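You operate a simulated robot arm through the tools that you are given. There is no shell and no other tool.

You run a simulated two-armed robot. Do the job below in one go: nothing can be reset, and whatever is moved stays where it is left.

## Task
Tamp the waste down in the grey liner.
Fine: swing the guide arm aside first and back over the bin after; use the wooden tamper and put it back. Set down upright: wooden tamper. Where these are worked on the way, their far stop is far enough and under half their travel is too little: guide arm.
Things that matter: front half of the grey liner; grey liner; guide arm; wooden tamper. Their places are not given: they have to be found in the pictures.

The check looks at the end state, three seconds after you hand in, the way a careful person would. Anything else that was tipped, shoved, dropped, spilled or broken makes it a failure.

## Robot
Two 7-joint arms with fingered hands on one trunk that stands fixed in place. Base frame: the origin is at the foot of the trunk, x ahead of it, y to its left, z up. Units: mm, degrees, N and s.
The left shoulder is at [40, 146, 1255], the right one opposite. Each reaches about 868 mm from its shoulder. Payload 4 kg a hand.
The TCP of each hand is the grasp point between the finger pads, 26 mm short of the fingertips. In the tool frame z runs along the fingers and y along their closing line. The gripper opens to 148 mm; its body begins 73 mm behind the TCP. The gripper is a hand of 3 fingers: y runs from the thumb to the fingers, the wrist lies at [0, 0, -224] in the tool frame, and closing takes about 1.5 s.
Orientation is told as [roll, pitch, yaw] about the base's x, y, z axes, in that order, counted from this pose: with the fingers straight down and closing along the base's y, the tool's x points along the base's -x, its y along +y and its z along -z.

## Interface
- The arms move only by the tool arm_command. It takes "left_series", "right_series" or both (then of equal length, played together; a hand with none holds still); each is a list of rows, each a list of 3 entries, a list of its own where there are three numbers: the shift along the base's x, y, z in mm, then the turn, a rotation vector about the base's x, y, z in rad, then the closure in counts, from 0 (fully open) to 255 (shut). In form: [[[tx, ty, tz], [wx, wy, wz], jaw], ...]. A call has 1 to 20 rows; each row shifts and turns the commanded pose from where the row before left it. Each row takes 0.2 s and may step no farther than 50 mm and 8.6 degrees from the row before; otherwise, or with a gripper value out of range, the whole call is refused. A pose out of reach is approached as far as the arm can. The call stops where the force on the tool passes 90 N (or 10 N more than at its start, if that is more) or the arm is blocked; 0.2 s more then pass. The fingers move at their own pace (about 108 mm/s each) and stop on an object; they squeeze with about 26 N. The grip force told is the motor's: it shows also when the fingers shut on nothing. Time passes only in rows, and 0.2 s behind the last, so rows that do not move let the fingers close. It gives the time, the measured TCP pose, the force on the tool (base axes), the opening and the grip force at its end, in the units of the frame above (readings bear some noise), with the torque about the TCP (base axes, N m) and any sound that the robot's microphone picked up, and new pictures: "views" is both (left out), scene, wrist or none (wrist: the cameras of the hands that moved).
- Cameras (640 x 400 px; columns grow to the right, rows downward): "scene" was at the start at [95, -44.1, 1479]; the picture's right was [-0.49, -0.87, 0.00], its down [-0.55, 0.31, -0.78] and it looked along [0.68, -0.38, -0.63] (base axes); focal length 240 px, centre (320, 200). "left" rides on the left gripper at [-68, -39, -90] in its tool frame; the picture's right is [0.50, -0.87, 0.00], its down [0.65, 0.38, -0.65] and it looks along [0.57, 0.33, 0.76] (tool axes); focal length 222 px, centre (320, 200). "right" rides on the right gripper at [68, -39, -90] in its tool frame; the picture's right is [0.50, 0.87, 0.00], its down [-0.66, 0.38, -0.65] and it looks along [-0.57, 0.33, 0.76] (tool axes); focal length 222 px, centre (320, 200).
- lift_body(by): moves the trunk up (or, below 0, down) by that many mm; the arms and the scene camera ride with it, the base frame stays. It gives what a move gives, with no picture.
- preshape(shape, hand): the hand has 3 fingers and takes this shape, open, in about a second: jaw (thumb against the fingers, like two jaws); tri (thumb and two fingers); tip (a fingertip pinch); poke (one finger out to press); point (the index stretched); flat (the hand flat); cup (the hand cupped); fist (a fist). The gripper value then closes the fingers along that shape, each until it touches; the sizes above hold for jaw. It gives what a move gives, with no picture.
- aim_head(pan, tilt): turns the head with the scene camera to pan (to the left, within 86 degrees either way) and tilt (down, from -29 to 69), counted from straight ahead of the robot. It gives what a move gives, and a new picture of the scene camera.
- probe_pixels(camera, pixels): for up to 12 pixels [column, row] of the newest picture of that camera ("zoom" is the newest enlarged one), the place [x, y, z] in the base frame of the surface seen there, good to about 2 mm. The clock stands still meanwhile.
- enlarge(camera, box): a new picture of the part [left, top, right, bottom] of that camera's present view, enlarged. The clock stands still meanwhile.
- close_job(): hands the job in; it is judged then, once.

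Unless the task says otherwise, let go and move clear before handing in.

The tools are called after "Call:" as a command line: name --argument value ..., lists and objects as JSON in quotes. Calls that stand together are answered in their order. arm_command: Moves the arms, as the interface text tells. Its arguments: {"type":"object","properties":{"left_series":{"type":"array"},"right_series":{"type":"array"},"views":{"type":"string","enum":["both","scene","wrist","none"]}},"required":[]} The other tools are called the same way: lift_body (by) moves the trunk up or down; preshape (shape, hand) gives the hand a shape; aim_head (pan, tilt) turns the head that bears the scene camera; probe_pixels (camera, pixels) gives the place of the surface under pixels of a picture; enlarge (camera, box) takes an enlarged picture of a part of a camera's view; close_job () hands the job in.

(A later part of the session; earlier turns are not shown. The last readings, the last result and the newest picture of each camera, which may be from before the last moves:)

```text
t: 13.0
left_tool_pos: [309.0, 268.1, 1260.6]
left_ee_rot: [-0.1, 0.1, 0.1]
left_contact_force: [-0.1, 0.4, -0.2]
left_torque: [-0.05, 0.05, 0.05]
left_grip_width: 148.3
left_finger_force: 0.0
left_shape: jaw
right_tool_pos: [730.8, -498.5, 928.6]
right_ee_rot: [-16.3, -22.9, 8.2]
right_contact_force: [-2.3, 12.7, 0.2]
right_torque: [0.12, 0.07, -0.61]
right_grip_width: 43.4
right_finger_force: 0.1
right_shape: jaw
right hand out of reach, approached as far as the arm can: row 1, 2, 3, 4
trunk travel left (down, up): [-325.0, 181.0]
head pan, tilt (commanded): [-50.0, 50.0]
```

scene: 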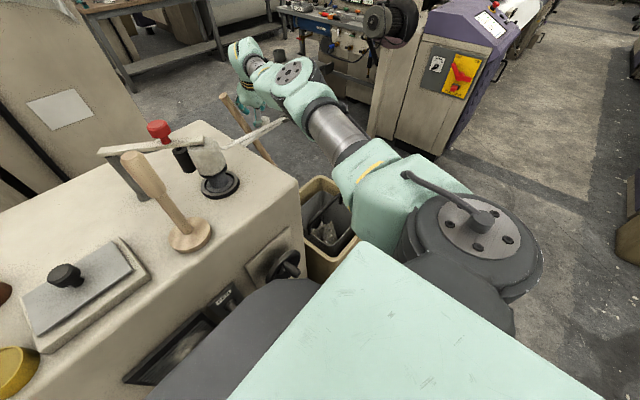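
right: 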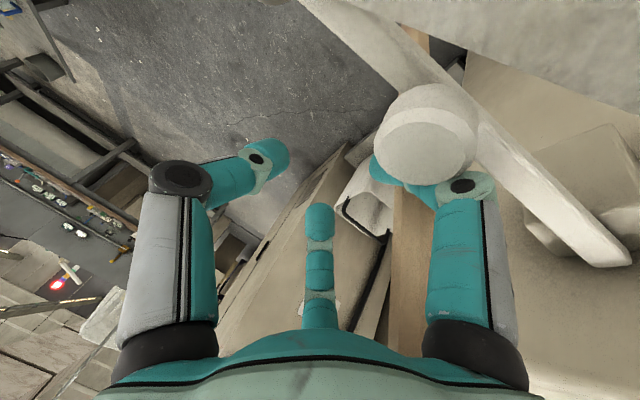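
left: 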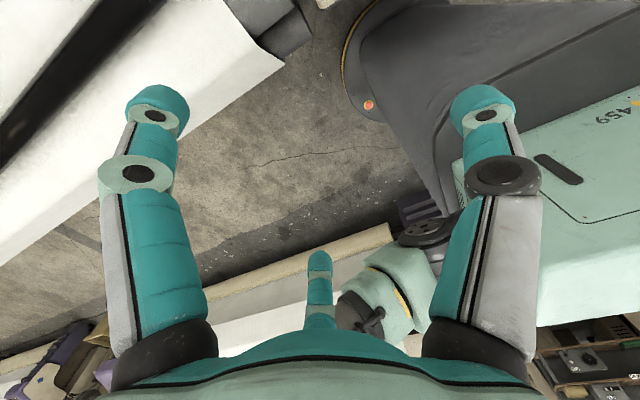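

The hand jumped to (731,-498), and the knob (428,130) now appears out of the cage, near the right-hand finger. I'll probe where the knob and arm are now.

Call:
probe_pixels --camera "right" --pixels '[[425, 140], [430, 95], [465, 150], [390, 130], [550, 190], [610, 250], [360, 40], [340, 15], [500, 120], [470, 30], [400, 180], [460, 185]]'

Call:
enlarge --camera "scene" --box '[190, 40, 350, 190]'

Call:
enlarge --camera "right" --box '[280, 0, 640, 280]'

```text
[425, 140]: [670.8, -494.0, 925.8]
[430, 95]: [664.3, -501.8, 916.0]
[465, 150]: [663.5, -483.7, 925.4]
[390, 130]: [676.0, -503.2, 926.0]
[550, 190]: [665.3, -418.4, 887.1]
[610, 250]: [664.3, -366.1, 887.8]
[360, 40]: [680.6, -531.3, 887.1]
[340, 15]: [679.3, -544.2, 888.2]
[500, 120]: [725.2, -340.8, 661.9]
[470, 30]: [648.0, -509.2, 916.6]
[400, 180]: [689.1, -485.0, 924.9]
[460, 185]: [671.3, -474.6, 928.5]
```

```text
2.67 times, centred on (270, 115) of scene
```

zoom: 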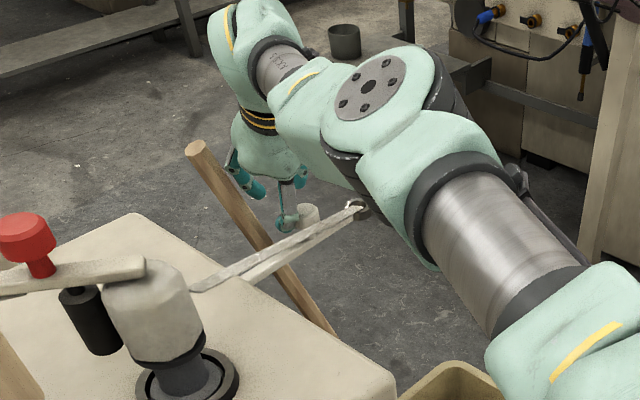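

```text
1.43 times, centred on (460, 140) of right
```

zoom: 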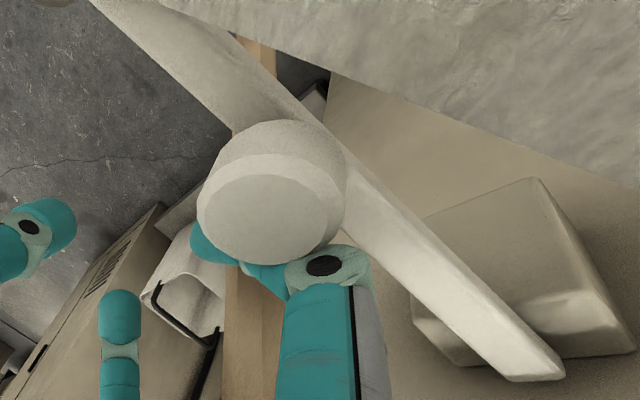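

The pivot is at about (663,-362), and the arm now points along 272° with the knob at (669,-494), so it has turned nearly 50°. The hand has slipped past the knob on the +x side, so I'll lift it straight up, clear of the knob, before regrasping.

Call:
arm_command --right_series '[[[4, 0, 8], [0, 0, 0], 185], [[0, 0, 20], [0, 0, 0], 185], [[0, 0, 25], [0, 0, 0], 185], [[0, 0, 25], [0, 0, 0], 185]]' --views "both"

```text
t: 14.0
left_tool_pos: [310.5, 267.7, 1261.9]
left_ee_rot: [-0.1, -0.1, 0.1]
left_contact_force: [1.2, -0.9, -1.1]
left_torque: [-0.02, 0.02, 0.0]
left_grip_width: 147.8
left_finger_force: 0.0
left_shape: jaw
right_tool_pos: [732.0, -502.2, 1006.1]
right_ee_rot: [-16.6, -22.8, 8.0]
right_contact_force: [0.0, 0.6, 0.7]
right_torque: [-0.01, 0.0, -0.01]
right_grip_width: 40.7
right_finger_force: 0.0
right_shape: jaw
right hand out of reach, approached as far as the arm can: row 4
trunk travel left (down, up): [-325.0, 181.0]
head pan, tilt (commanded): [-50.0, 50.0]
```

scene: 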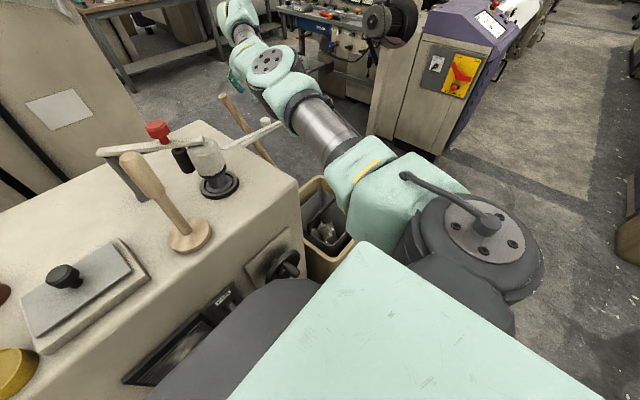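
right: 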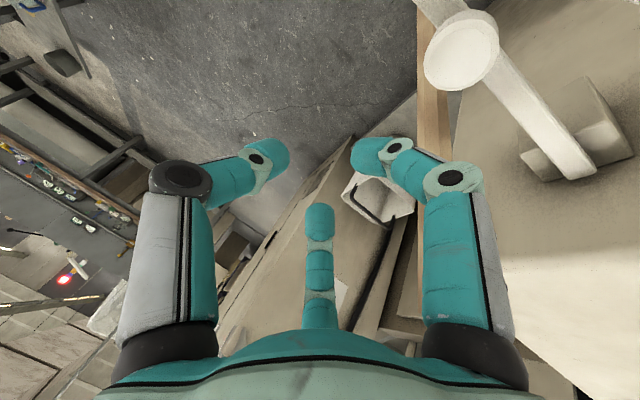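

The hand is free above and beyond the knob. I'll bring it back to about (636,-475,995), rolling it about its own axis so the finger gap faces the strand again, ready to regrasp at this tilt.

Call:
arm_command --right_series '[[[-19, 5.4, 2], [0.057, -0.0325, -0.1236], 120], [[-19, 5.4, 0], [0.057, -0.0325, -0.1236], 120], [[-19, 5.4, 0], [0.057, -0.0325, -0.1236], 120], [[-19, 5.4, 0], [0.057, -0.0325, -0.1236], 120], [[-19, 5.4, 0], [0.057, -0.0325, -0.1236], 120]]' --views "both"

```text
t: 15.2
left_tool_pos: [309.6, 267.0, 1261.1]
left_ee_rot: [0.0, 0.0, 0.0]
left_contact_force: [0.5, 0.2, 0.3]
left_torque: [0.02, -0.01, -0.02]
left_grip_width: 147.9
left_finger_force: 0.0
left_shape: jaw
right_tool_pos: [636.4, -472.4, 1008.0]
right_ee_rot: [3.3, -28.0, -36.4]
right_contact_force: [0.2, -0.2, 0.5]
right_torque: [0.04, 0.02, -0.02]
right_grip_width: 77.4
right_finger_force: 0.1
right_shape: jaw
trunk travel left (down, up): [-325.0, 181.0]
head pan, tilt (commanded): [-50.0, 50.0]
```

scene: 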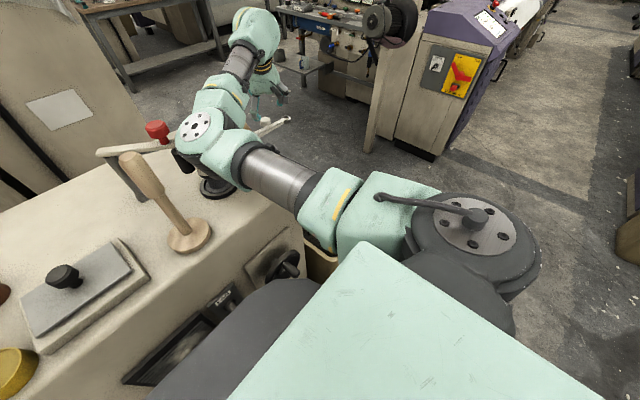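
right: 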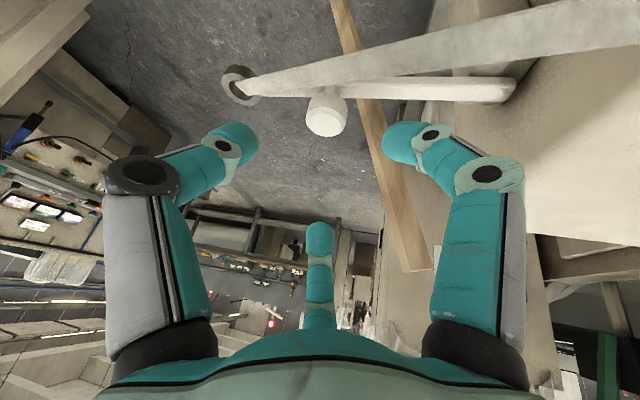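

Positions follow the commands again, and the knob is at (327,118). I'll check the elbow's clearance over the post, since the joint at (195,125) in the scene looks near it, and probe the knob.

Call:
probe_pixels --camera "scene" --pixels '[[195, 125], [180, 140], [185, 165], [210, 165], [225, 185], [240, 170], [155, 135], [205, 190]]'

Call:
probe_pixels --camera "right" --pixels '[[327, 118], [315, 118], [338, 118], [240, 85], [290, 92], [420, 90], [500, 92], [350, 70], [245, 85], [327, 133]]'

Call:
enlarge --camera "scene" --box '[90, 80, 330, 240]'

```text
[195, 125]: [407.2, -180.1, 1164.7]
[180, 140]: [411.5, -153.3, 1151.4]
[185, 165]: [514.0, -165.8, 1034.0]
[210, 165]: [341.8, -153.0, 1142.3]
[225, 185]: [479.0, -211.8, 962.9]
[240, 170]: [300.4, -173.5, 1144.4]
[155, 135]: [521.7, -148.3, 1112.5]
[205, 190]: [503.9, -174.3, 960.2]
```

```text
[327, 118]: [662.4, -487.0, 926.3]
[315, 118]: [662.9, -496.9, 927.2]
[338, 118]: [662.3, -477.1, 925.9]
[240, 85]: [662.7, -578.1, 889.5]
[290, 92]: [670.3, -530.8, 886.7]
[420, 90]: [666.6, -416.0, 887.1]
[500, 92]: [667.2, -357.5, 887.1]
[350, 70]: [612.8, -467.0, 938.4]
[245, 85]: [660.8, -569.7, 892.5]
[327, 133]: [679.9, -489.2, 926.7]
```

```text
2.50 times, centred on (210, 160) of scene
```

zoom: 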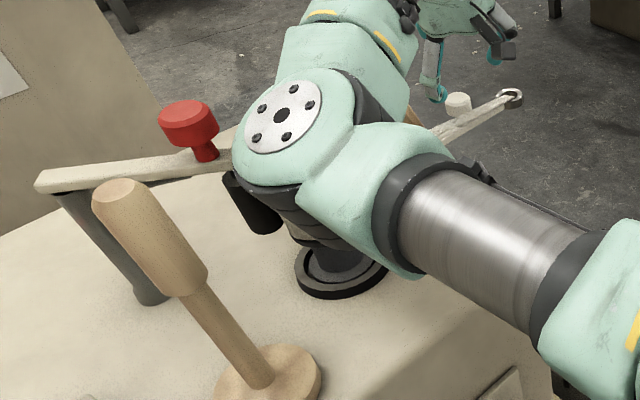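

The elbow is low over the post at this roll, so I'll turn the hand back the other way (elbow outward) while hovering above the knob at about (668,-492,1000).

Call:
arm_command --right_series '[[[6, -4, 0], [-0.054, 0.0305, 0.1163], 160], [[6, -4, 0], [-0.054, 0.0305, 0.1163], 160], [[6, -4, 0], [-0.054, 0.0305, 0.1163], 160], [[6, -4, 0], [-0.054, 0.0305, 0.1163], 160], [[6, -4, 0], [-0.054, 0.0305, 0.1163], 160]]' --views "both"

```text
t: 16.4
left_tool_pos: [310.7, 266.5, 1262.2]
left_ee_rot: [-0.1, 0.0, 0.0]
left_contact_force: [-0.3, -0.5, 0.6]
left_torque: [0.0, 0.02, -0.01]
left_grip_width: 147.7
left_finger_force: 0.0
left_shape: jaw
right_tool_pos: [667.7, -494.7, 1006.4]
right_ee_rot: [-15.6, -23.5, 5.8]
right_contact_force: [-0.2, -0.1, -0.6]
right_torque: [0.0, 0.03, 0.0]
right_grip_width: 55.5
right_finger_force: 0.0
right_shape: jaw
trunk travel left (down, up): [-325.0, 181.0]
head pan, tilt (commanded): [-50.0, 50.0]
```

scene: 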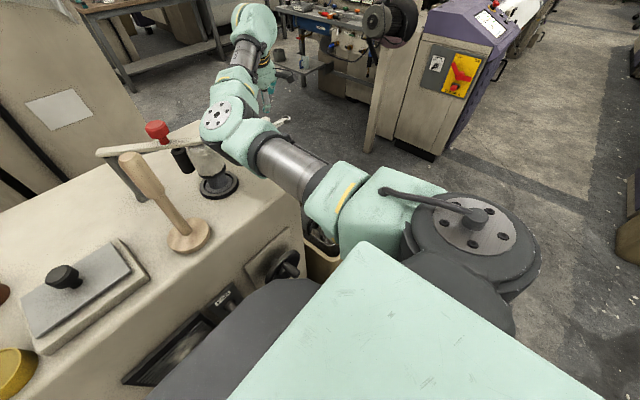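
right: 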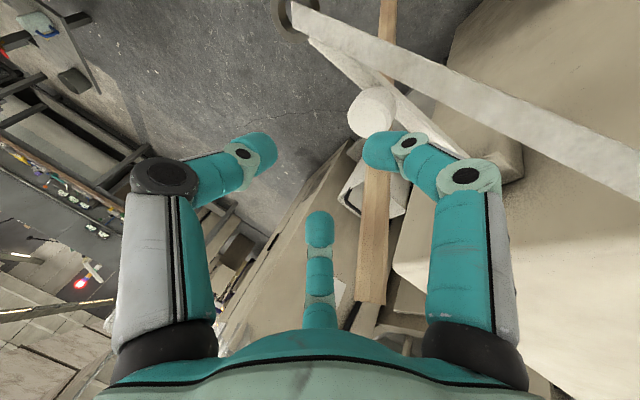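

The hand hovers at the tilt with finger 1 near the knob (373,112). I'll check the elbow's height and where the knob sits relative to the fingers.

Call:
probe_pixels --camera "scene" --pixels '[[218, 113], [210, 135], [235, 160], [250, 75], [212, 110], [265, 140]]'

Call:
probe_pixels --camera "right" --pixels '[[373, 112], [358, 115], [385, 100], [390, 120], [380, 145], [250, 150], [320, 225], [330, 55], [420, 60], [500, 100]]'

Call:
enlarge --camera "scene" --box '[130, 60, 310, 220]'

```text
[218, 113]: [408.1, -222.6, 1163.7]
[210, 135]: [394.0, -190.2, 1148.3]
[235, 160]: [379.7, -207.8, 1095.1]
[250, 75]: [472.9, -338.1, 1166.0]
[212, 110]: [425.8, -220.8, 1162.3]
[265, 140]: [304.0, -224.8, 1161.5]
```

```text
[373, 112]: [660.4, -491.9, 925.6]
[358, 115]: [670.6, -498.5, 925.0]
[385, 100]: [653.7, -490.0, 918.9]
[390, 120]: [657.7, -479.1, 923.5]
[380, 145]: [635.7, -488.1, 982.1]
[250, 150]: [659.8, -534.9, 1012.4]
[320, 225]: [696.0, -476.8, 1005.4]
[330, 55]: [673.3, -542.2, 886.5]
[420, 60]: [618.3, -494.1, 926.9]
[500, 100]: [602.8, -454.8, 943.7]
```

```text
2.50 times, centred on (220, 140) of scene
```

zoom: 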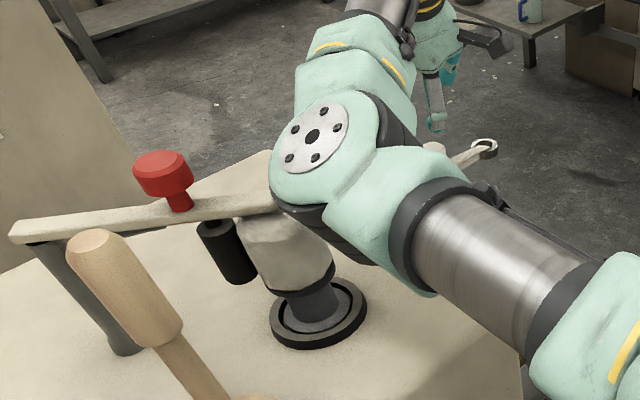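

The elbow's underside is only a few centimetres from the post, so I'll raise the trunk 60 mm to lift it before going down on the knob.

Call:
lift_body --by 60

Call:
arm_command --right_series '[[[0, 0, -30], [0, 0, 0], 160], [[0, 0, -30], [0, 0, 0], 160], [[0, 2, -30], [0, 0, 0], 160], [[0, 1, -20], [0, 0, 0], 160]]' --views "both"

```text
t: 17.4
left_tool_pos: [311.1, 267.5, 1322.2]
left_ee_rot: [-0.1, 0.2, 0.2]
left_contact_force: [0.1, 0.7, 0.5]
left_torque: [-0.02, -0.03, -0.03]
left_grip_width: 147.7
left_finger_force: 0.1
left_shape: jaw
right_tool_pos: [666.3, -492.3, 1066.8]
right_ee_rot: [-15.6, -23.7, 5.6]
right_contact_force: [0.0, 0.7, -0.3]
right_torque: [-0.01, 0.02, -0.03]
right_grip_width: 55.6
right_finger_force: 0.2
right_shape: jaw
trunk travel left (down, up): [-385.0, 121.0]
head pan, tilt (commanded): [-50.0, 50.0]
```

```text
t: 18.4
left_tool_pos: [310.9, 266.8, 1322.0]
left_ee_rot: [-0.1, 0.1, 0.1]
left_contact_force: [-0.2, -0.1, -0.7]
left_torque: [0.02, 0.01, -0.05]
left_grip_width: 147.8
left_finger_force: 0.0
left_shape: jaw
right_tool_pos: [665.8, -489.1, 955.1]
right_ee_rot: [-15.6, -23.7, 5.5]
right_contact_force: [-0.6, 0.4, 0.1]
right_torque: [-0.02, 0.01, 0.0]
right_grip_width: 55.6
right_finger_force: 0.0
right_shape: jaw
trunk travel left (down, up): [-385.0, 121.0]
head pan, tilt (commanded): [-50.0, 50.0]
```

scene: 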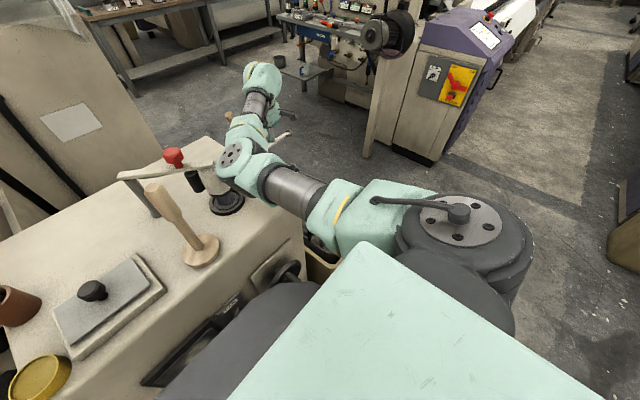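
right: 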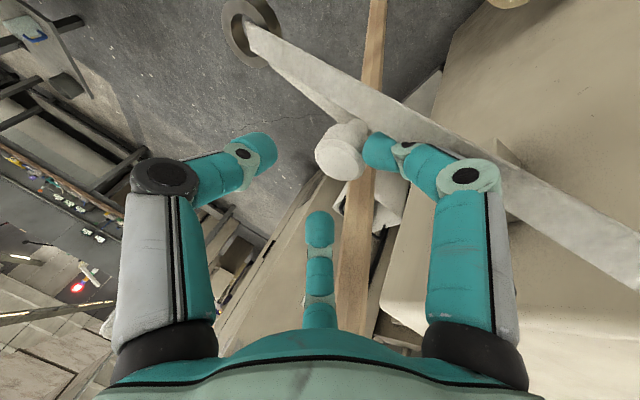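

The knob (342,152) sits inside the fingers with no contact. I'll go down the remaining 33 mm and close.

Call:
arm_command --right_series '[[[0, 0, -17], [0, 0, 0], 160], [[0, 0, -14], [0, 0, 0], 160], [[0, 0, 0], [0, 0, 0], 160]]' --views "wrist"

```text
t: 19.2
left_tool_pos: [309.8, 266.4, 1321.7]
left_ee_rot: [-0.1, 0.0, 0.1]
left_contact_force: [-0.2, -0.2, 0.1]
left_torque: [0.01, 0.02, 0.0]
left_grip_width: 147.8
left_finger_force: 0.1
left_shape: jaw
right_tool_pos: [665.9, -488.7, 926.3]
right_ee_rot: [-15.6, -23.6, 5.6]
right_contact_force: [-0.8, 0.3, 0.4]
right_torque: [0.0, 0.01, -0.02]
right_grip_width: 55.4
right_finger_force: 0.0
right_shape: jaw
trunk travel left (down, up): [-385.0, 121.0]
head pan, tilt (commanded): [-50.0, 50.0]
```

right: 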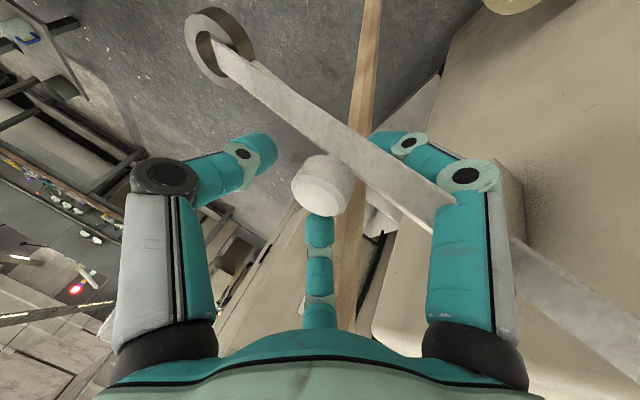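

The strand passes right across finger 1 with no force at all, so it does not obstruct. The knob is centred (323,185), so I'll lower 4 mm and close.

Call:
arm_command --right_series '[[[-2, 0, -4], [0, 0, 0], 160], [[0, 0, 0], [0, 0, 0], 215], [[0, 0, 0], [0, 0, 0], 215], [[0, 0, 0], [0, 0, 0], 215], [[0, 0, 0], [0, 0, 0], 215]]' --views "wrist"

```text
t: 20.4
left_tool_pos: [309.9, 267.0, 1321.5]
left_ee_rot: [-0.1, 0.2, 0.1]
left_contact_force: [-0.1, -0.2, -0.3]
left_torque: [-0.01, 0.01, 0.04]
left_grip_width: 147.9
left_finger_force: 0.0
left_shape: jaw
right_tool_pos: [664.4, -488.8, 920.8]
right_ee_rot: [-15.6, -23.7, 5.6]
right_contact_force: [-1.4, 0.7, -2.3]
right_torque: [0.17, 0.46, 0.11]
right_grip_width: 22.5
right_finger_force: 26.0
right_shape: jaw
trunk travel left (down, up): [-385.0, 121.0]
head pan, tilt (commanded): [-50.0, 50.0]
```

right: 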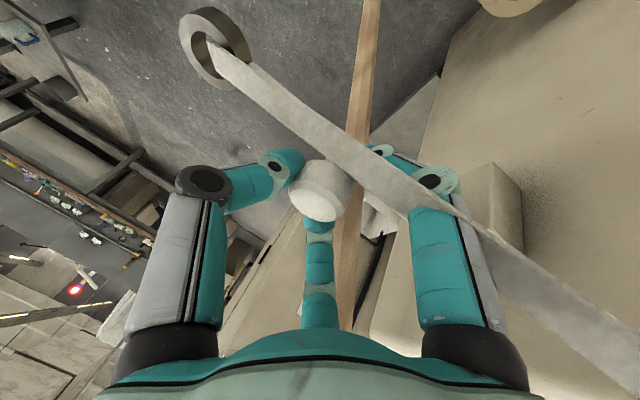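

The knob is gripped again (26 N), at 270° around the pivot. I'll continue the arc without turning the hand, three steps first.

Call:
arm_command --right_series '[[[14.4, 1.0, 0], [0, 0, 0], 215], [[15.2, 2.8, 0], [0, 0, 0], 215], [[14.8, 4.6, 0], [0, 0, 0], 215]]' --views "both"

```text
t: 21.2
left_tool_pos: [300.8, 271.9, 1323.2]
left_ee_rot: [-0.4, -0.5, 0.0]
left_contact_force: [0.2, 0.0, 0.5]
left_torque: [-0.02, -0.03, -0.03]
left_grip_width: 147.7
left_finger_force: 0.0
left_shape: jaw
right_tool_pos: [701.6, -477.2, 930.1]
right_ee_rot: [-15.6, -23.7, 5.4]
right_contact_force: [-52.5, 16.0, 13.2]
right_torque: [0.69, 2.09, -1.01]
right_grip_width: 23.9
right_finger_force: 25.8
right_shape: jaw
trunk travel left (down, up): [-385.0, 121.0]
head pan, tilt (commanded): [-50.0, 50.0]
```

scene: 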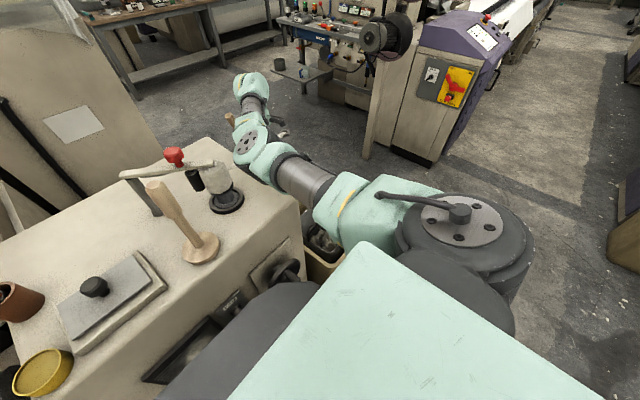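
right: 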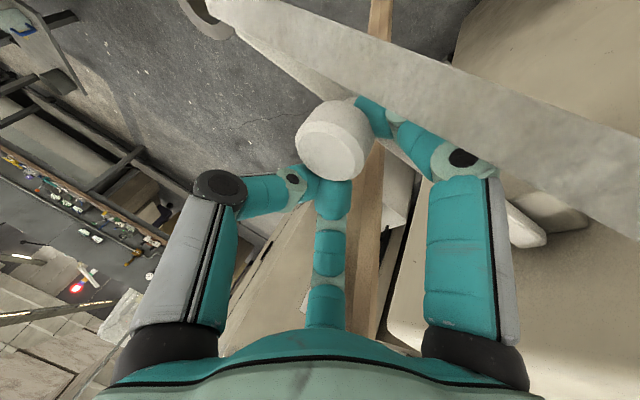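

The force rose to 52 N against the push and the knob (335,140) lags the hand, so the guide arm has probably met its far stop. I'll probe the arm's direction.

Call:
probe_pixels --camera "right" --pixels '[[330, 150], [320, 120], [345, 110], [310, 150], [355, 155], [280, 50], [390, 150], [525, 230], [210, 10], [300, 60], [510, 225], [370, 120]]'

Call:
enlarge --camera "scene" --box '[200, 60, 320, 170]'

```text
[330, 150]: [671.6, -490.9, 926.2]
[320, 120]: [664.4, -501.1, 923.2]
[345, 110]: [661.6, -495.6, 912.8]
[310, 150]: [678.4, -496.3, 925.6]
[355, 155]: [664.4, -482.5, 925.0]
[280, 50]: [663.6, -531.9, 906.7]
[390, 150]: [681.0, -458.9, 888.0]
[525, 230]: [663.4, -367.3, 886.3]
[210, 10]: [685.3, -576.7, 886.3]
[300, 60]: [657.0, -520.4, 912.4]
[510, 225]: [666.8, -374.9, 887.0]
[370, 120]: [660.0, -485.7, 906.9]
```

```text
3.64 times, centred on (260, 115) of scene
```

zoom: 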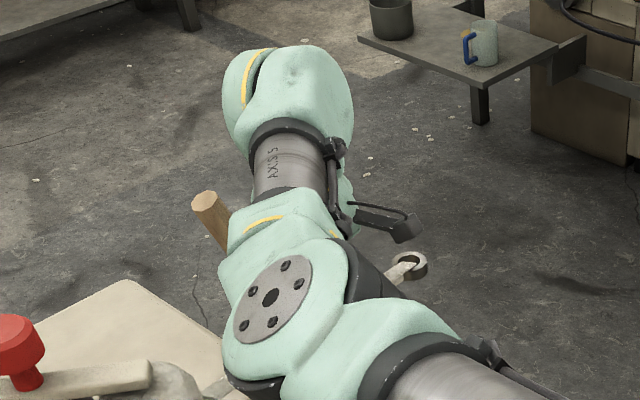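

The knob is still at (669,-491), the same angle (≈272°) as before, so this is the far stop, about 49° of travel, and the ring is beyond the bin's edge. I'll back off to unload it, open and lift clear.

Call:
arm_command --right_series '[[[-20, -5, 0], [0, 0, 0], 215], [[-22, -4, 0], [0, 0, 0], 215], [[0, 0, 0], [0, 0, 0], 140], [[0, 0, 0], [0, 0, 0], 140], [[0, 0, 0], [0, 0, 0], 140], [[0, 0, 25], [0, 0, 0], 140], [[0, 0, 35], [0, 0, 0], 140], [[0, 0, 40], [0, 0, 0], 140]]' --views "both"

```text
t: 23.0
left_tool_pos: [309.3, 268.2, 1322.1]
left_ee_rot: [-0.2, 0.0, 0.1]
left_contact_force: [-0.5, 0.2, -0.4]
left_torque: [0.0, 0.0, -0.03]
left_grip_width: 147.9
left_finger_force: 0.0
left_shape: jaw
right_tool_pos: [668.0, -490.9, 1024.4]
right_ee_rot: [-15.7, -23.7, 5.6]
right_contact_force: [-0.4, 0.7, 0.4]
right_torque: [-0.04, 0.0, 0.02]
right_grip_width: 66.7
right_finger_force: 0.1
right_shape: jaw
trunk travel left (down, up): [-385.0, 121.0]
head pan, tilt (commanded): [-50.0, 50.0]
```

scene: 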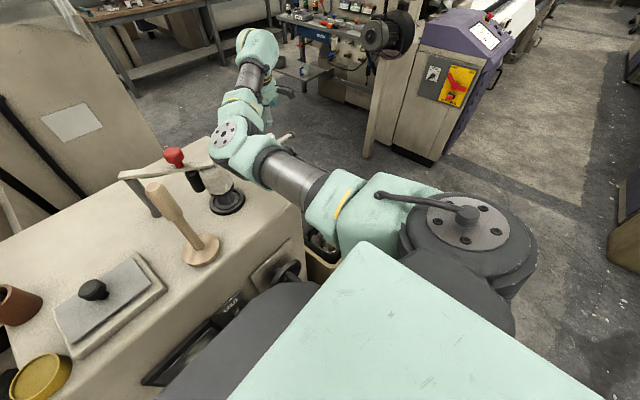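
right: 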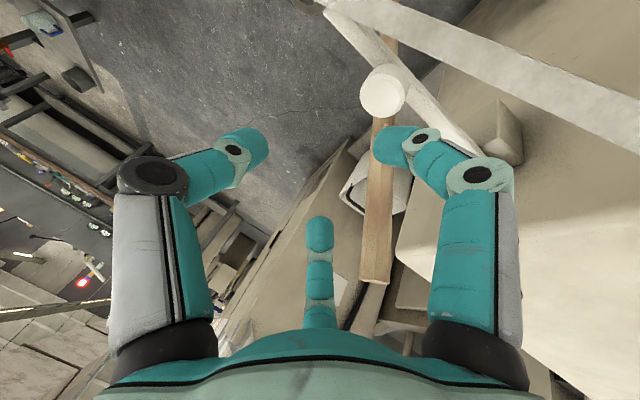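

The guide arm stays at its far stop and the hand is clear. I'll rise and straighten the hand while drawing back, then watch the elbow.

Call:
arm_command --right_series '[[[-15, 2, 40], [0, 0, 0], 100], [[-15, 2, 40], [0.06, 0.107, 0], 100], [[-25, 4, 38], [0.06, 0.107, 0], 100], [[-25, 4, 38], [0.06, 0.107, 0], 60], [[-25, 4, 38], [0.06, 0.107, 0], 60]]' --views "both"

```text
t: 24.2
left_tool_pos: [308.6, 266.7, 1320.5]
left_ee_rot: [-0.2, 0.0, 0.1]
left_contact_force: [0.4, -0.2, -0.2]
left_torque: [0.02, -0.01, -0.04]
left_grip_width: 147.9
left_finger_force: 0.1
left_shape: jaw
right_tool_pos: [560.0, -475.4, 1217.2]
right_ee_rot: [0.1, 0.0, 2.4]
right_contact_force: [0.5, 1.2, 0.5]
right_torque: [-0.03, -0.02, 0.01]
right_grip_width: 112.7
right_finger_force: 0.0
right_shape: jaw
trunk travel left (down, up): [-385.0, 121.0]
head pan, tilt (commanded): [-50.0, 50.0]
```

scene: 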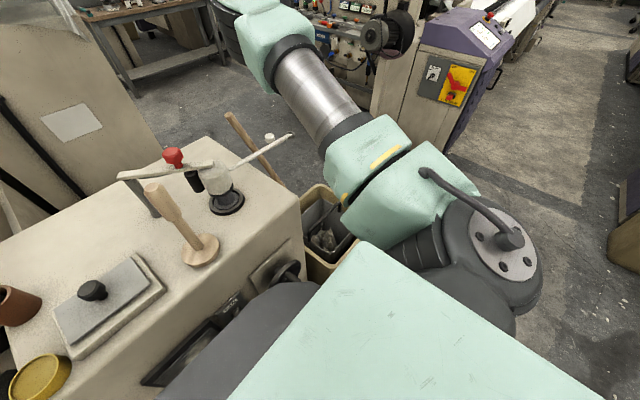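
right: 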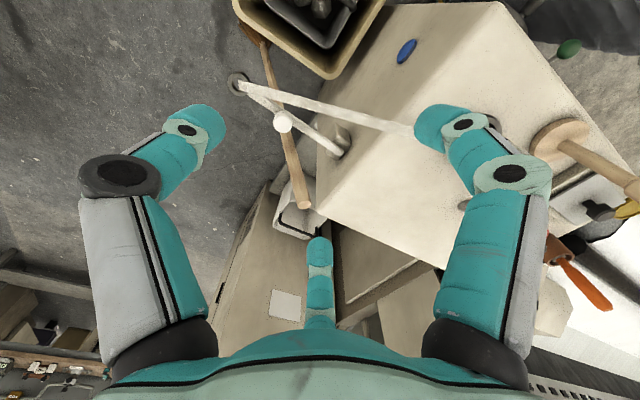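

The guide arm rests aside (knob at (270,138), ring at (290,136) in the scene). Next I'll carry the right hand high to near the tamper, turning it +28° and tilting the wrist 12° back, which suits working beside the bar later.

Call:
arm_command --right_series '[[[-20, 32, 14], [0, 0, 0.12], 60], [[-20, 32, 14], [0, 0, 0.12], 60], [[-20, 32, 12], [0, 0, 0.12], 60], [[-20, 32, 12], [0, 0, 0.12], 60], [[-20, 32, 12], [0, -0.07, 0], 60], [[-20, 32, 10], [0, -0.07, 0], 60], [[-17, 32, 10], [0, -0.07, 0], 60]]' --views "both"

```text
t: 25.8
left_tool_pos: [309.2, 266.9, 1321.3]
left_ee_rot: [-0.1, 0.0, 0.1]
left_contact_force: [0.4, -0.8, -0.4]
left_torque: [0.03, 0.0, -0.03]
left_grip_width: 148.0
left_finger_force: 0.1
left_shape: jaw
right_tool_pos: [461.2, -317.4, 1281.0]
right_ee_rot: [-2.0, -3.5, 29.9]
right_contact_force: [0.1, 0.0, 0.9]
right_torque: [-0.02, 0.01, 0.01]
right_grip_width: 113.1
right_finger_force: 0.2
right_shape: jaw
right hand out of reach, approached as far as the arm can: row 6, 7
trunk travel left (down, up): [-385.0, 121.0]
head pan, tilt (commanded): [-50.0, 50.0]
```

scene: 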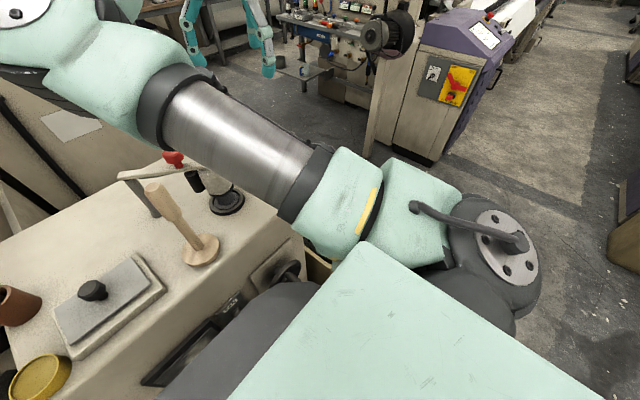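
right: 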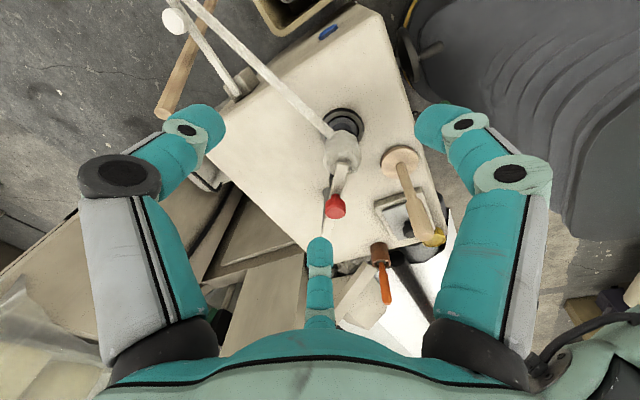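

The arm hit a joint limit at (461,-317,1281), with the elbow far to the left. I'll probe where the elbow and forearm are before choosing another hand turn.

Call:
probe_pixels --camera "scene" --pixels '[[20, 8], [90, 60], [140, 110], [180, 110], [235, 140], [330, 190], [110, 10], [410, 215], [195, 60], [255, 50]]'

Call:
aim_head --pan -25 --tilt 20

```text
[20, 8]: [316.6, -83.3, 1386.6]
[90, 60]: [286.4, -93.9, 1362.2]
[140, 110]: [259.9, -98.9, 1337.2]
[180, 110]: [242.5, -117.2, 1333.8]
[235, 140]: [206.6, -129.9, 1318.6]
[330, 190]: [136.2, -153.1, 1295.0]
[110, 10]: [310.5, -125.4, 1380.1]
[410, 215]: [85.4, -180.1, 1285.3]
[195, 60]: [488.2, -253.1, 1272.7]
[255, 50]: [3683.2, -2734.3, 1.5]
```

```text
t: 26.7
left_tool_pos: [309.8, 266.8, 1322.5]
left_ee_rot: [-0.1, 0.1, 0.1]
left_contact_force: [0.5, -0.4, 0.3]
left_torque: [-0.02, 0.01, -0.01]
left_grip_width: 147.8
left_finger_force: 0.1
left_shape: jaw
right_tool_pos: [461.3, -317.7, 1279.4]
right_ee_rot: [-2.0, -3.4, 29.9]
right_contact_force: [0.2, -0.2, 0.5]
right_torque: [0.02, -0.02, 0.01]
right_grip_width: 113.0
right_finger_force: 0.0
right_shape: jaw
trunk travel left (down, up): [-385.0, 121.0]
head pan, tilt (commanded): [-25.0, 20.0]
```

scene: 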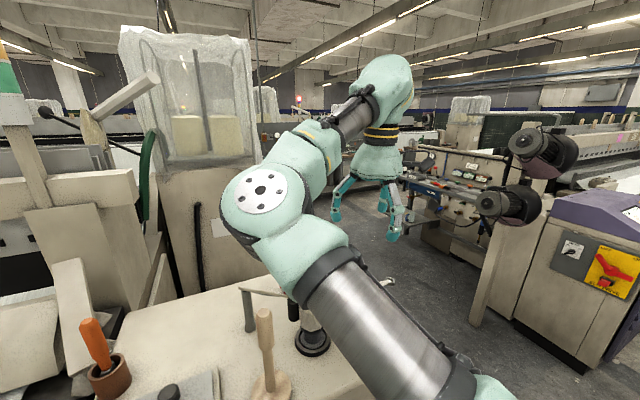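

The forearm rises steeply to a high wrist (z≈1505), so the limit is the wrist bend, not distance. Raising the trunk and lowering the hand relative to it should fix that.

Call:
lift_body --by 100

Call:
arm_command --right_series '[[[0, 10, -40], [0, 0, 0], 60], [[0, 10, -40], [0, 0, 0], 60], [[0, 10, -40], [0, 0, 0], 60]]' --views "both"

```text
t: 28.1
left_tool_pos: [308.9, 266.7, 1422.8]
left_ee_rot: [-0.1, 0.0, 0.0]
left_contact_force: [0.0, -0.2, -0.8]
left_torque: [0.02, 0.03, -0.05]
left_grip_width: 147.9
left_finger_force: 0.0
left_shape: jaw
right_tool_pos: [460.9, -317.9, 1381.2]
right_ee_rot: [-1.8, -3.4, 29.9]
right_contact_force: [-0.3, -0.2, 0.0]
right_torque: [0.02, 0.0, -0.01]
right_grip_width: 112.9
right_finger_force: 0.0
right_shape: jaw
trunk travel left (down, up): [-485.0, 21.0]
head pan, tilt (commanded): [-25.0, 20.0]
```

```text
t: 28.9
left_tool_pos: [310.9, 267.7, 1422.3]
left_ee_rot: [-0.2, 0.1, 0.0]
left_contact_force: [0.2, -0.8, 0.2]
left_torque: [0.01, 0.02, 0.0]
left_grip_width: 148.0
left_finger_force: 0.0
left_shape: jaw
right_tool_pos: [465.3, -319.3, 1360.0]
right_ee_rot: [-1.8, -3.4, 29.8]
right_contact_force: [-0.1, 0.5, 0.5]
right_torque: [-0.03, -0.01, -0.02]
right_grip_width: 113.1
right_finger_force: 0.1
right_shape: jaw
right hand out of reach, approached as far as the arm can: row 1, 2, 3
trunk travel left (down, up): [-485.0, 21.0]
head pan, tilt (commanded): [-25.0, 20.0]
```

scene: 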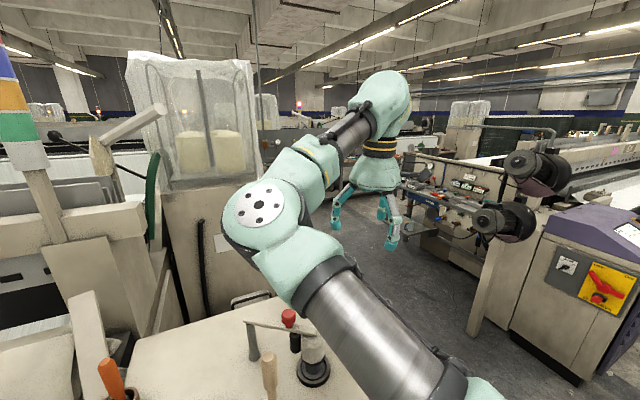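
right: 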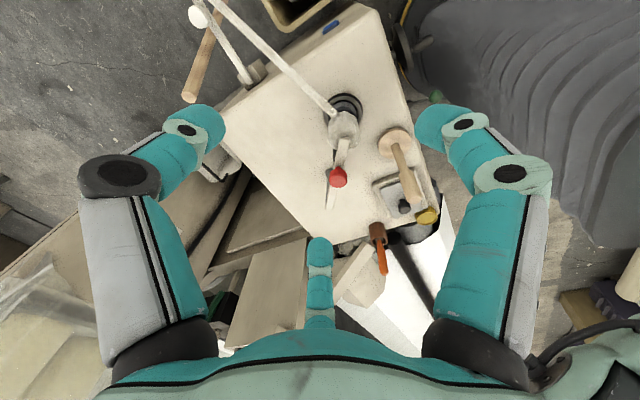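

The stuck joint seems tied to the +30° hand turn; the mirrored left arm reached across easily with no turn. I'll undo the tilt and turn the hand back to about -15°.

Call:
arm_command --right_series '[[[0, 0, 0], [0, 0.07, 0], 60], [[0, 0, 0], [0, 0.07, 0], 60], [[0, 0, 0], [0, 0.07, 0], 60], [[0, 0, 0], [0, 0, -0.13], 60], [[0, 0, 0], [0, 0, -0.13], 60], [[0, 0, 0], [0, 0, -0.13], 60], [[0, 0, 0], [0, 0, -0.13], 60], [[0, 0, 0], [0, 0, -0.13], 60], [[0, 0, 0], [0, 0, -0.13], 60]]' --views "both"

```text
t: 30.9
left_tool_pos: [309.5, 267.2, 1422.9]
left_ee_rot: [-0.1, 0.0, 0.1]
left_contact_force: [1.2, 0.8, 0.1]
left_torque: [-0.02, -0.02, 0.01]
left_grip_width: 148.3
left_finger_force: 0.1
left_shape: jaw
right_tool_pos: [465.6, -320.4, 1359.6]
right_ee_rot: [3.9, 7.0, -14.8]
right_contact_force: [0.0, 0.2, 0.3]
right_torque: [0.0, 0.0, 0.0]
right_grip_width: 112.9
right_finger_force: 0.1
right_shape: jaw
trunk travel left (down, up): [-485.0, 21.0]
head pan, tilt (commanded): [-25.0, 20.0]
```

scene: 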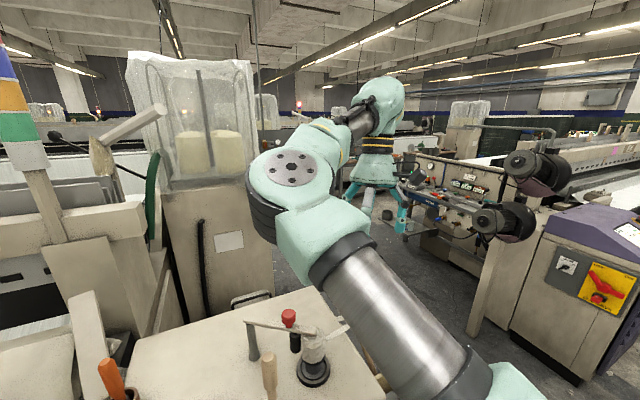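
right: 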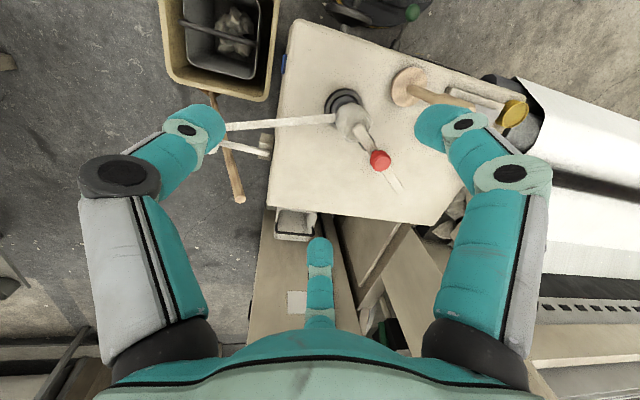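

The solver re-anchored the command at the pose actually reached, and the hand is now turned to -15° with no limit flagged. I'll straighten it vertical and move over the tamper at (423,-88), staying high.

Call:
arm_command --right_series '[[[-7, 38, -10], [-0.097, -0.1, 0], 60], [[-7, 38, -15], [0, 0, 0], 60], [[-7, 38, -15], [0, 0, 0], 60], [[-7, 38, -15], [0, 0, 0], 60]]' --views "both"

```text
t: 31.9
left_tool_pos: [309.7, 267.7, 1420.8]
left_ee_rot: [-0.1, 0.0, 0.1]
left_contact_force: [0.0, -0.6, 0.4]
left_torque: [0.04, 0.0, -0.01]
left_grip_width: 147.8
left_finger_force: 0.0
left_shape: jaw
right_tool_pos: [479.0, -301.0, 1382.0]
right_ee_rot: [0.2, 0.1, -14.9]
right_contact_force: [0.2, -0.6, -0.9]
right_torque: [0.02, -0.02, -0.02]
right_grip_width: 113.1
right_finger_force: 0.1
right_shape: jaw
right hand out of reach, approached as far as the arm can: row 1, 2, 3, 4
trunk travel left (down, up): [-485.0, 21.0]
head pan, tilt (commanded): [-25.0, 20.0]
```

scene: 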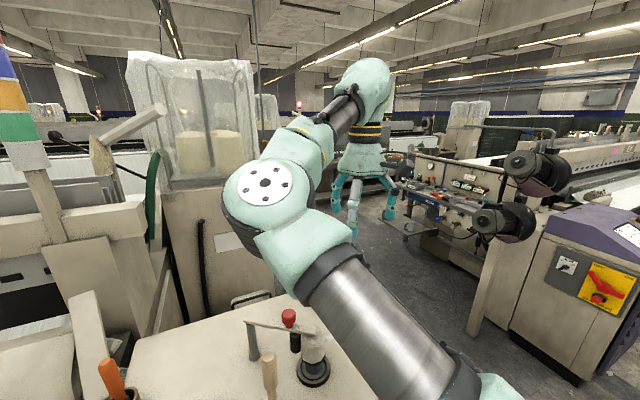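
right: 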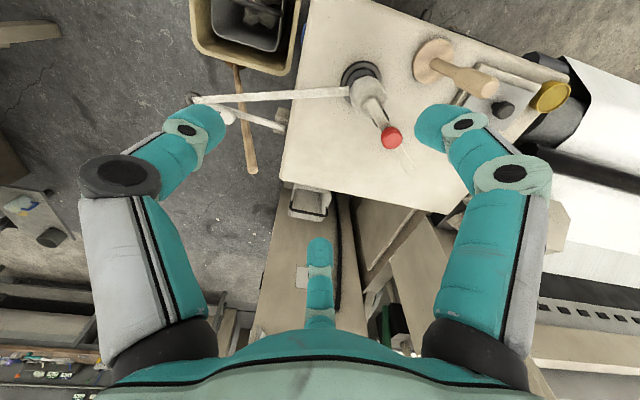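

The arm is still caught in an awkward posture here. I'll return the right hand to its starting pose region (280,-433), where the posture was natural, and then approach the tamper from there.

Call:
arm_command --right_series '[[[-33, -22, -4], [0, 0, 0.043], 60], [[-33, -22, -4], [0, 0, 0.043], 60], [[-33, -22, -4], [0, 0, 0.043], 60], [[-33, -22, -4], [0, 0, 0.043], 60], [[-33, -22, -4], [0, 0, 0.043], 60], [[-33, -22, -4], [0, 0, 0.043], 60]]' --views "both"

```text
t: 33.2
left_tool_pos: [309.6, 264.9, 1423.3]
left_ee_rot: [0.0, 0.0, 0.1]
left_contact_force: [0.3, -0.3, 0.7]
left_torque: [0.05, -0.01, 0.02]
left_grip_width: 147.8
left_finger_force: 0.0
left_shape: jaw
right_tool_pos: [280.2, -435.0, 1357.8]
right_ee_rot: [0.3, 0.0, 0.0]
right_contact_force: [-0.5, -0.5, 0.3]
right_torque: [0.01, -0.01, -0.01]
right_grip_width: 112.8
right_finger_force: 0.0
right_shape: jaw
trunk travel left (down, up): [-485.0, 21.0]
head pan, tilt (commanded): [-25.0, 20.0]
```

scene: 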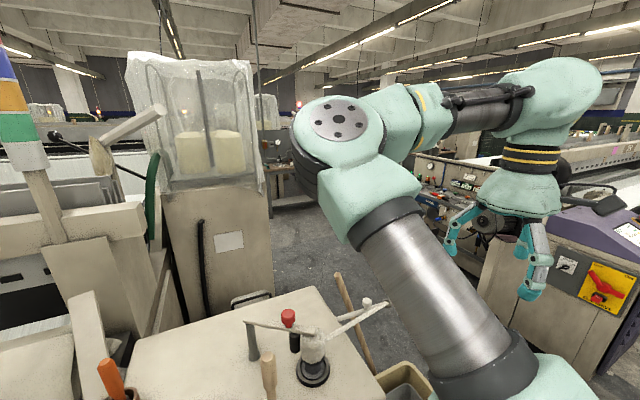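
right: 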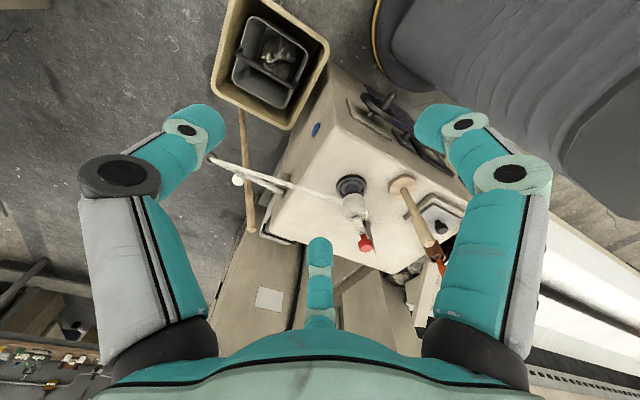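

The arm is back in its natural posture. Now I'll head left toward the tamper in gentle steps with no hand turn.

Call:
arm_command --right_series '[[[10, 45, -12], [0, 0, 0], 60], [[10, 45, -12], [0, 0, 0], 60], [[10, 45, -12], [0, 0, 0], 60], [[10, 45, -12], [0, 0, 0], 60]]' --views "both"

```text
t: 34.2
left_tool_pos: [308.3, 266.1, 1423.3]
left_ee_rot: [-0.1, 0.0, 0.1]
left_contact_force: [-0.9, 0.4, -0.2]
left_torque: [-0.02, 0.03, 0.03]
left_grip_width: 147.7
left_finger_force: 0.1
left_shape: jaw
right_tool_pos: [294.9, -314.1, 1310.0]
right_ee_rot: [0.1, -0.1, -0.2]
right_contact_force: [0.3, -0.3, 0.4]
right_torque: [0.01, 0.01, -0.03]
right_grip_width: 113.1
right_finger_force: 0.1
right_shape: jaw
right hand out of reach, approached as far as the arm can: row 3, 4
trunk travel left (down, up): [-485.0, 21.0]
head pan, tilt (commanded): [-25.0, 20.0]
```

scene: 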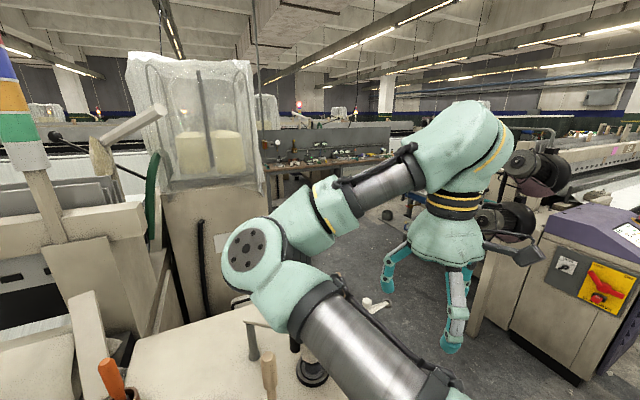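
right: 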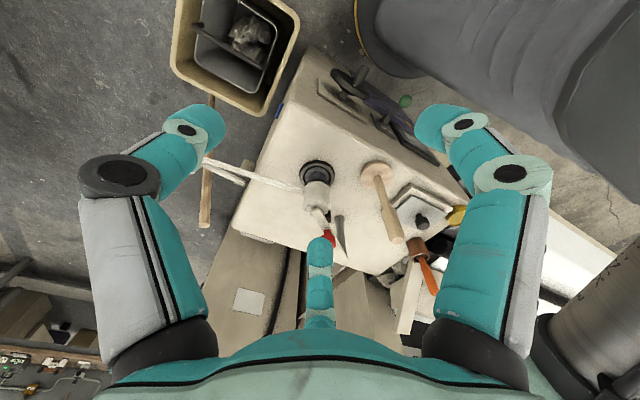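

The right arm again stops at a joint limit near y≈-314 in this elbow posture. I'll look at how the left arm is configured, since it reached across to y≈-47 easily at the start.

Call:
aim_head --pan 30 --tilt 20

```text
t: 35.5
left_tool_pos: [309.0, 266.8, 1422.3]
left_ee_rot: [-0.2, 0.1, 0.1]
left_contact_force: [0.4, -0.8, -0.4]
left_torque: [-0.01, 0.02, 0.0]
left_grip_width: 148.0
left_finger_force: 0.0
left_shape: jaw
right_tool_pos: [295.6, -315.6, 1308.9]
right_ee_rot: [0.1, 0.0, -0.2]
right_contact_force: [0.4, 0.2, -0.7]
right_torque: [0.0, -0.03, 0.02]
right_grip_width: 113.0
right_finger_force: 0.0
right_shape: jaw
trunk travel left (down, up): [-485.0, 21.0]
head pan, tilt (commanded): [30.0, 20.0]
```

scene: 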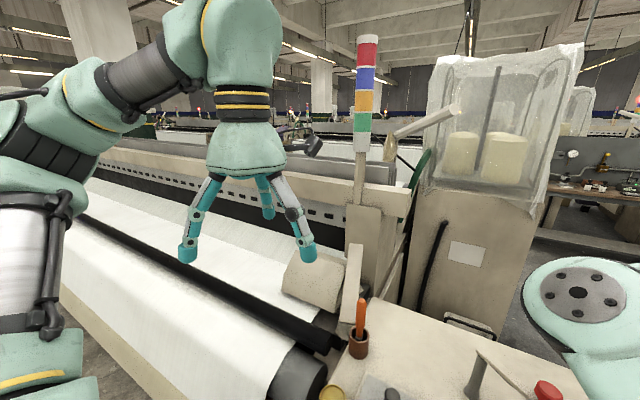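

Both arms carry their elbows on the left, so the right arm is limited toward the left. I'll try to coax its elbow over to the right: move the right hand out to free space and point the fingers toward +y, watching the posture.

Call:
arm_command --right_series '[[[0, -48, 0], [0, 0, 0], 60], [[0, -48, 0], [0, 0, 0], 60], [[0, -48, 0], [0, 0, 0], 60], [[0, -48, 0], [0, 0, 0], 60], [[0, -48, 0], [0, 0, 0], 60], [[0, 0, 0], [0.14, 0, 0], 60], [[0, 0, 0], [0.14, 0, 0], 60], [[0, 0, 0], [0.14, 0, 0], 60], [[0, 0, 0], [0.14, 0, 0], 60], [[0, 0, 0], [0.14, 0, 0], 60]]' --views "none"

Call:
aim_head --pan -40 --tilt 20

```text
t: 37.7
left_tool_pos: [308.2, 265.3, 1422.9]
left_ee_rot: [-0.1, 0.0, 0.1]
left_contact_force: [-0.1, -0.4, 0.4]
left_torque: [0.01, 0.03, 0.03]
left_grip_width: 148.0
left_finger_force: 0.0
left_shape: jaw
right_tool_pos: [294.0, -556.9, 1310.4]
right_ee_rot: [40.3, 0.0, 0.0]
right_contact_force: [-0.2, -0.2, -0.1]
right_torque: [0.02, -0.01, -0.01]
right_grip_width: 112.9
right_finger_force: 0.1
right_shape: jaw
trunk travel left (down, up): [-485.0, 21.0]
head pan, tilt (commanded): [30.0, 20.0]
```

```text
t: 39.1
left_tool_pos: [309.2, 265.9, 1422.4]
left_ee_rot: [-0.1, -0.1, 0.1]
left_contact_force: [-0.6, -0.3, -0.3]
left_torque: [0.01, 0.0, 0.02]
left_grip_width: 147.8
left_finger_force: 0.1
left_shape: jaw
right_tool_pos: [293.7, -556.2, 1311.1]
right_ee_rot: [40.2, 0.1, -0.1]
right_contact_force: [0.5, -0.1, 0.3]
right_torque: [-0.01, 0.03, -0.02]
right_grip_width: 112.8
right_finger_force: 0.0
right_shape: jaw
trunk travel left (down, up): [-485.0, 21.0]
head pan, tilt (commanded): [-40.0, 20.0]
```

scene: 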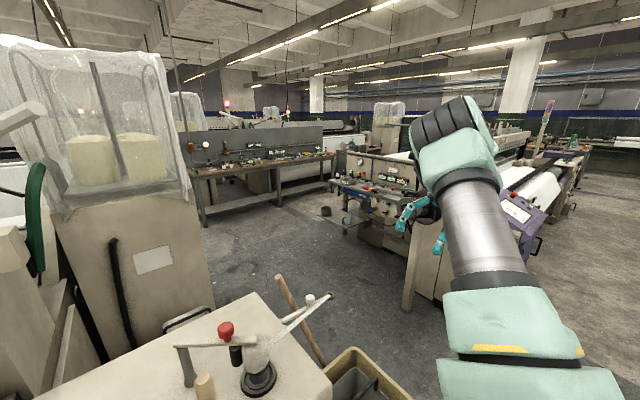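

Pointing the fingers toward +y swung the elbow over to the right (now at (455,115) in the scene). I'll keep this tilt and move left toward the tamper, staying high.

Call:
arm_command --right_series '[[[13, 44, 0], [0, 0, 0], 60], [[13, 44, 0], [0, 0, 0], 60], [[13, 44, 0], [0, 0, 0], 60], [[13, 44, 0], [0, 0, 0], 60]]' --views "both"

```text
t: 40.1
left_tool_pos: [310.3, 268.4, 1420.7]
left_ee_rot: [-0.1, 0.1, 0.1]
left_contact_force: [0.5, 0.7, 0.0]
left_torque: [-0.01, -0.02, 0.02]
left_grip_width: 147.7
left_finger_force: 0.0
left_shape: jaw
right_tool_pos: [348.0, -376.6, 1310.3]
right_ee_rot: [40.1, 0.2, -0.1]
right_contact_force: [-0.3, 0.6, 0.0]
right_torque: [-0.03, -0.01, -0.01]
right_grip_width: 113.1
right_finger_force: 0.0
right_shape: jaw
trunk travel left (down, up): [-485.0, 21.0]
head pan, tilt (commanded): [-40.0, 20.0]
```

scene: 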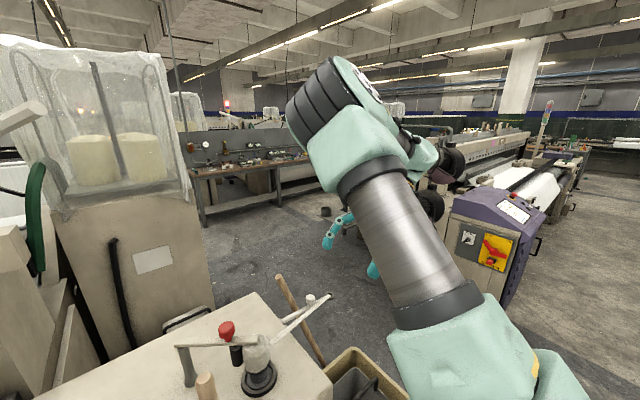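
right: 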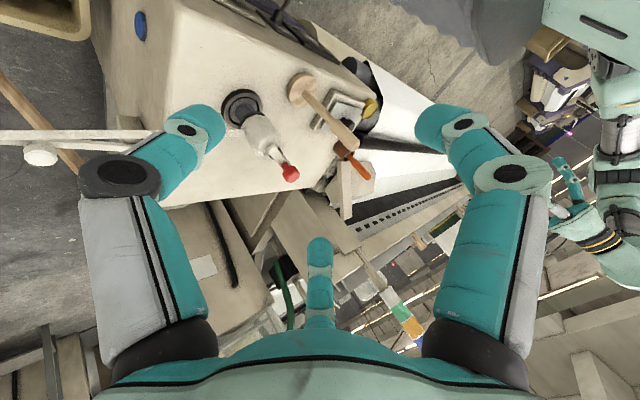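

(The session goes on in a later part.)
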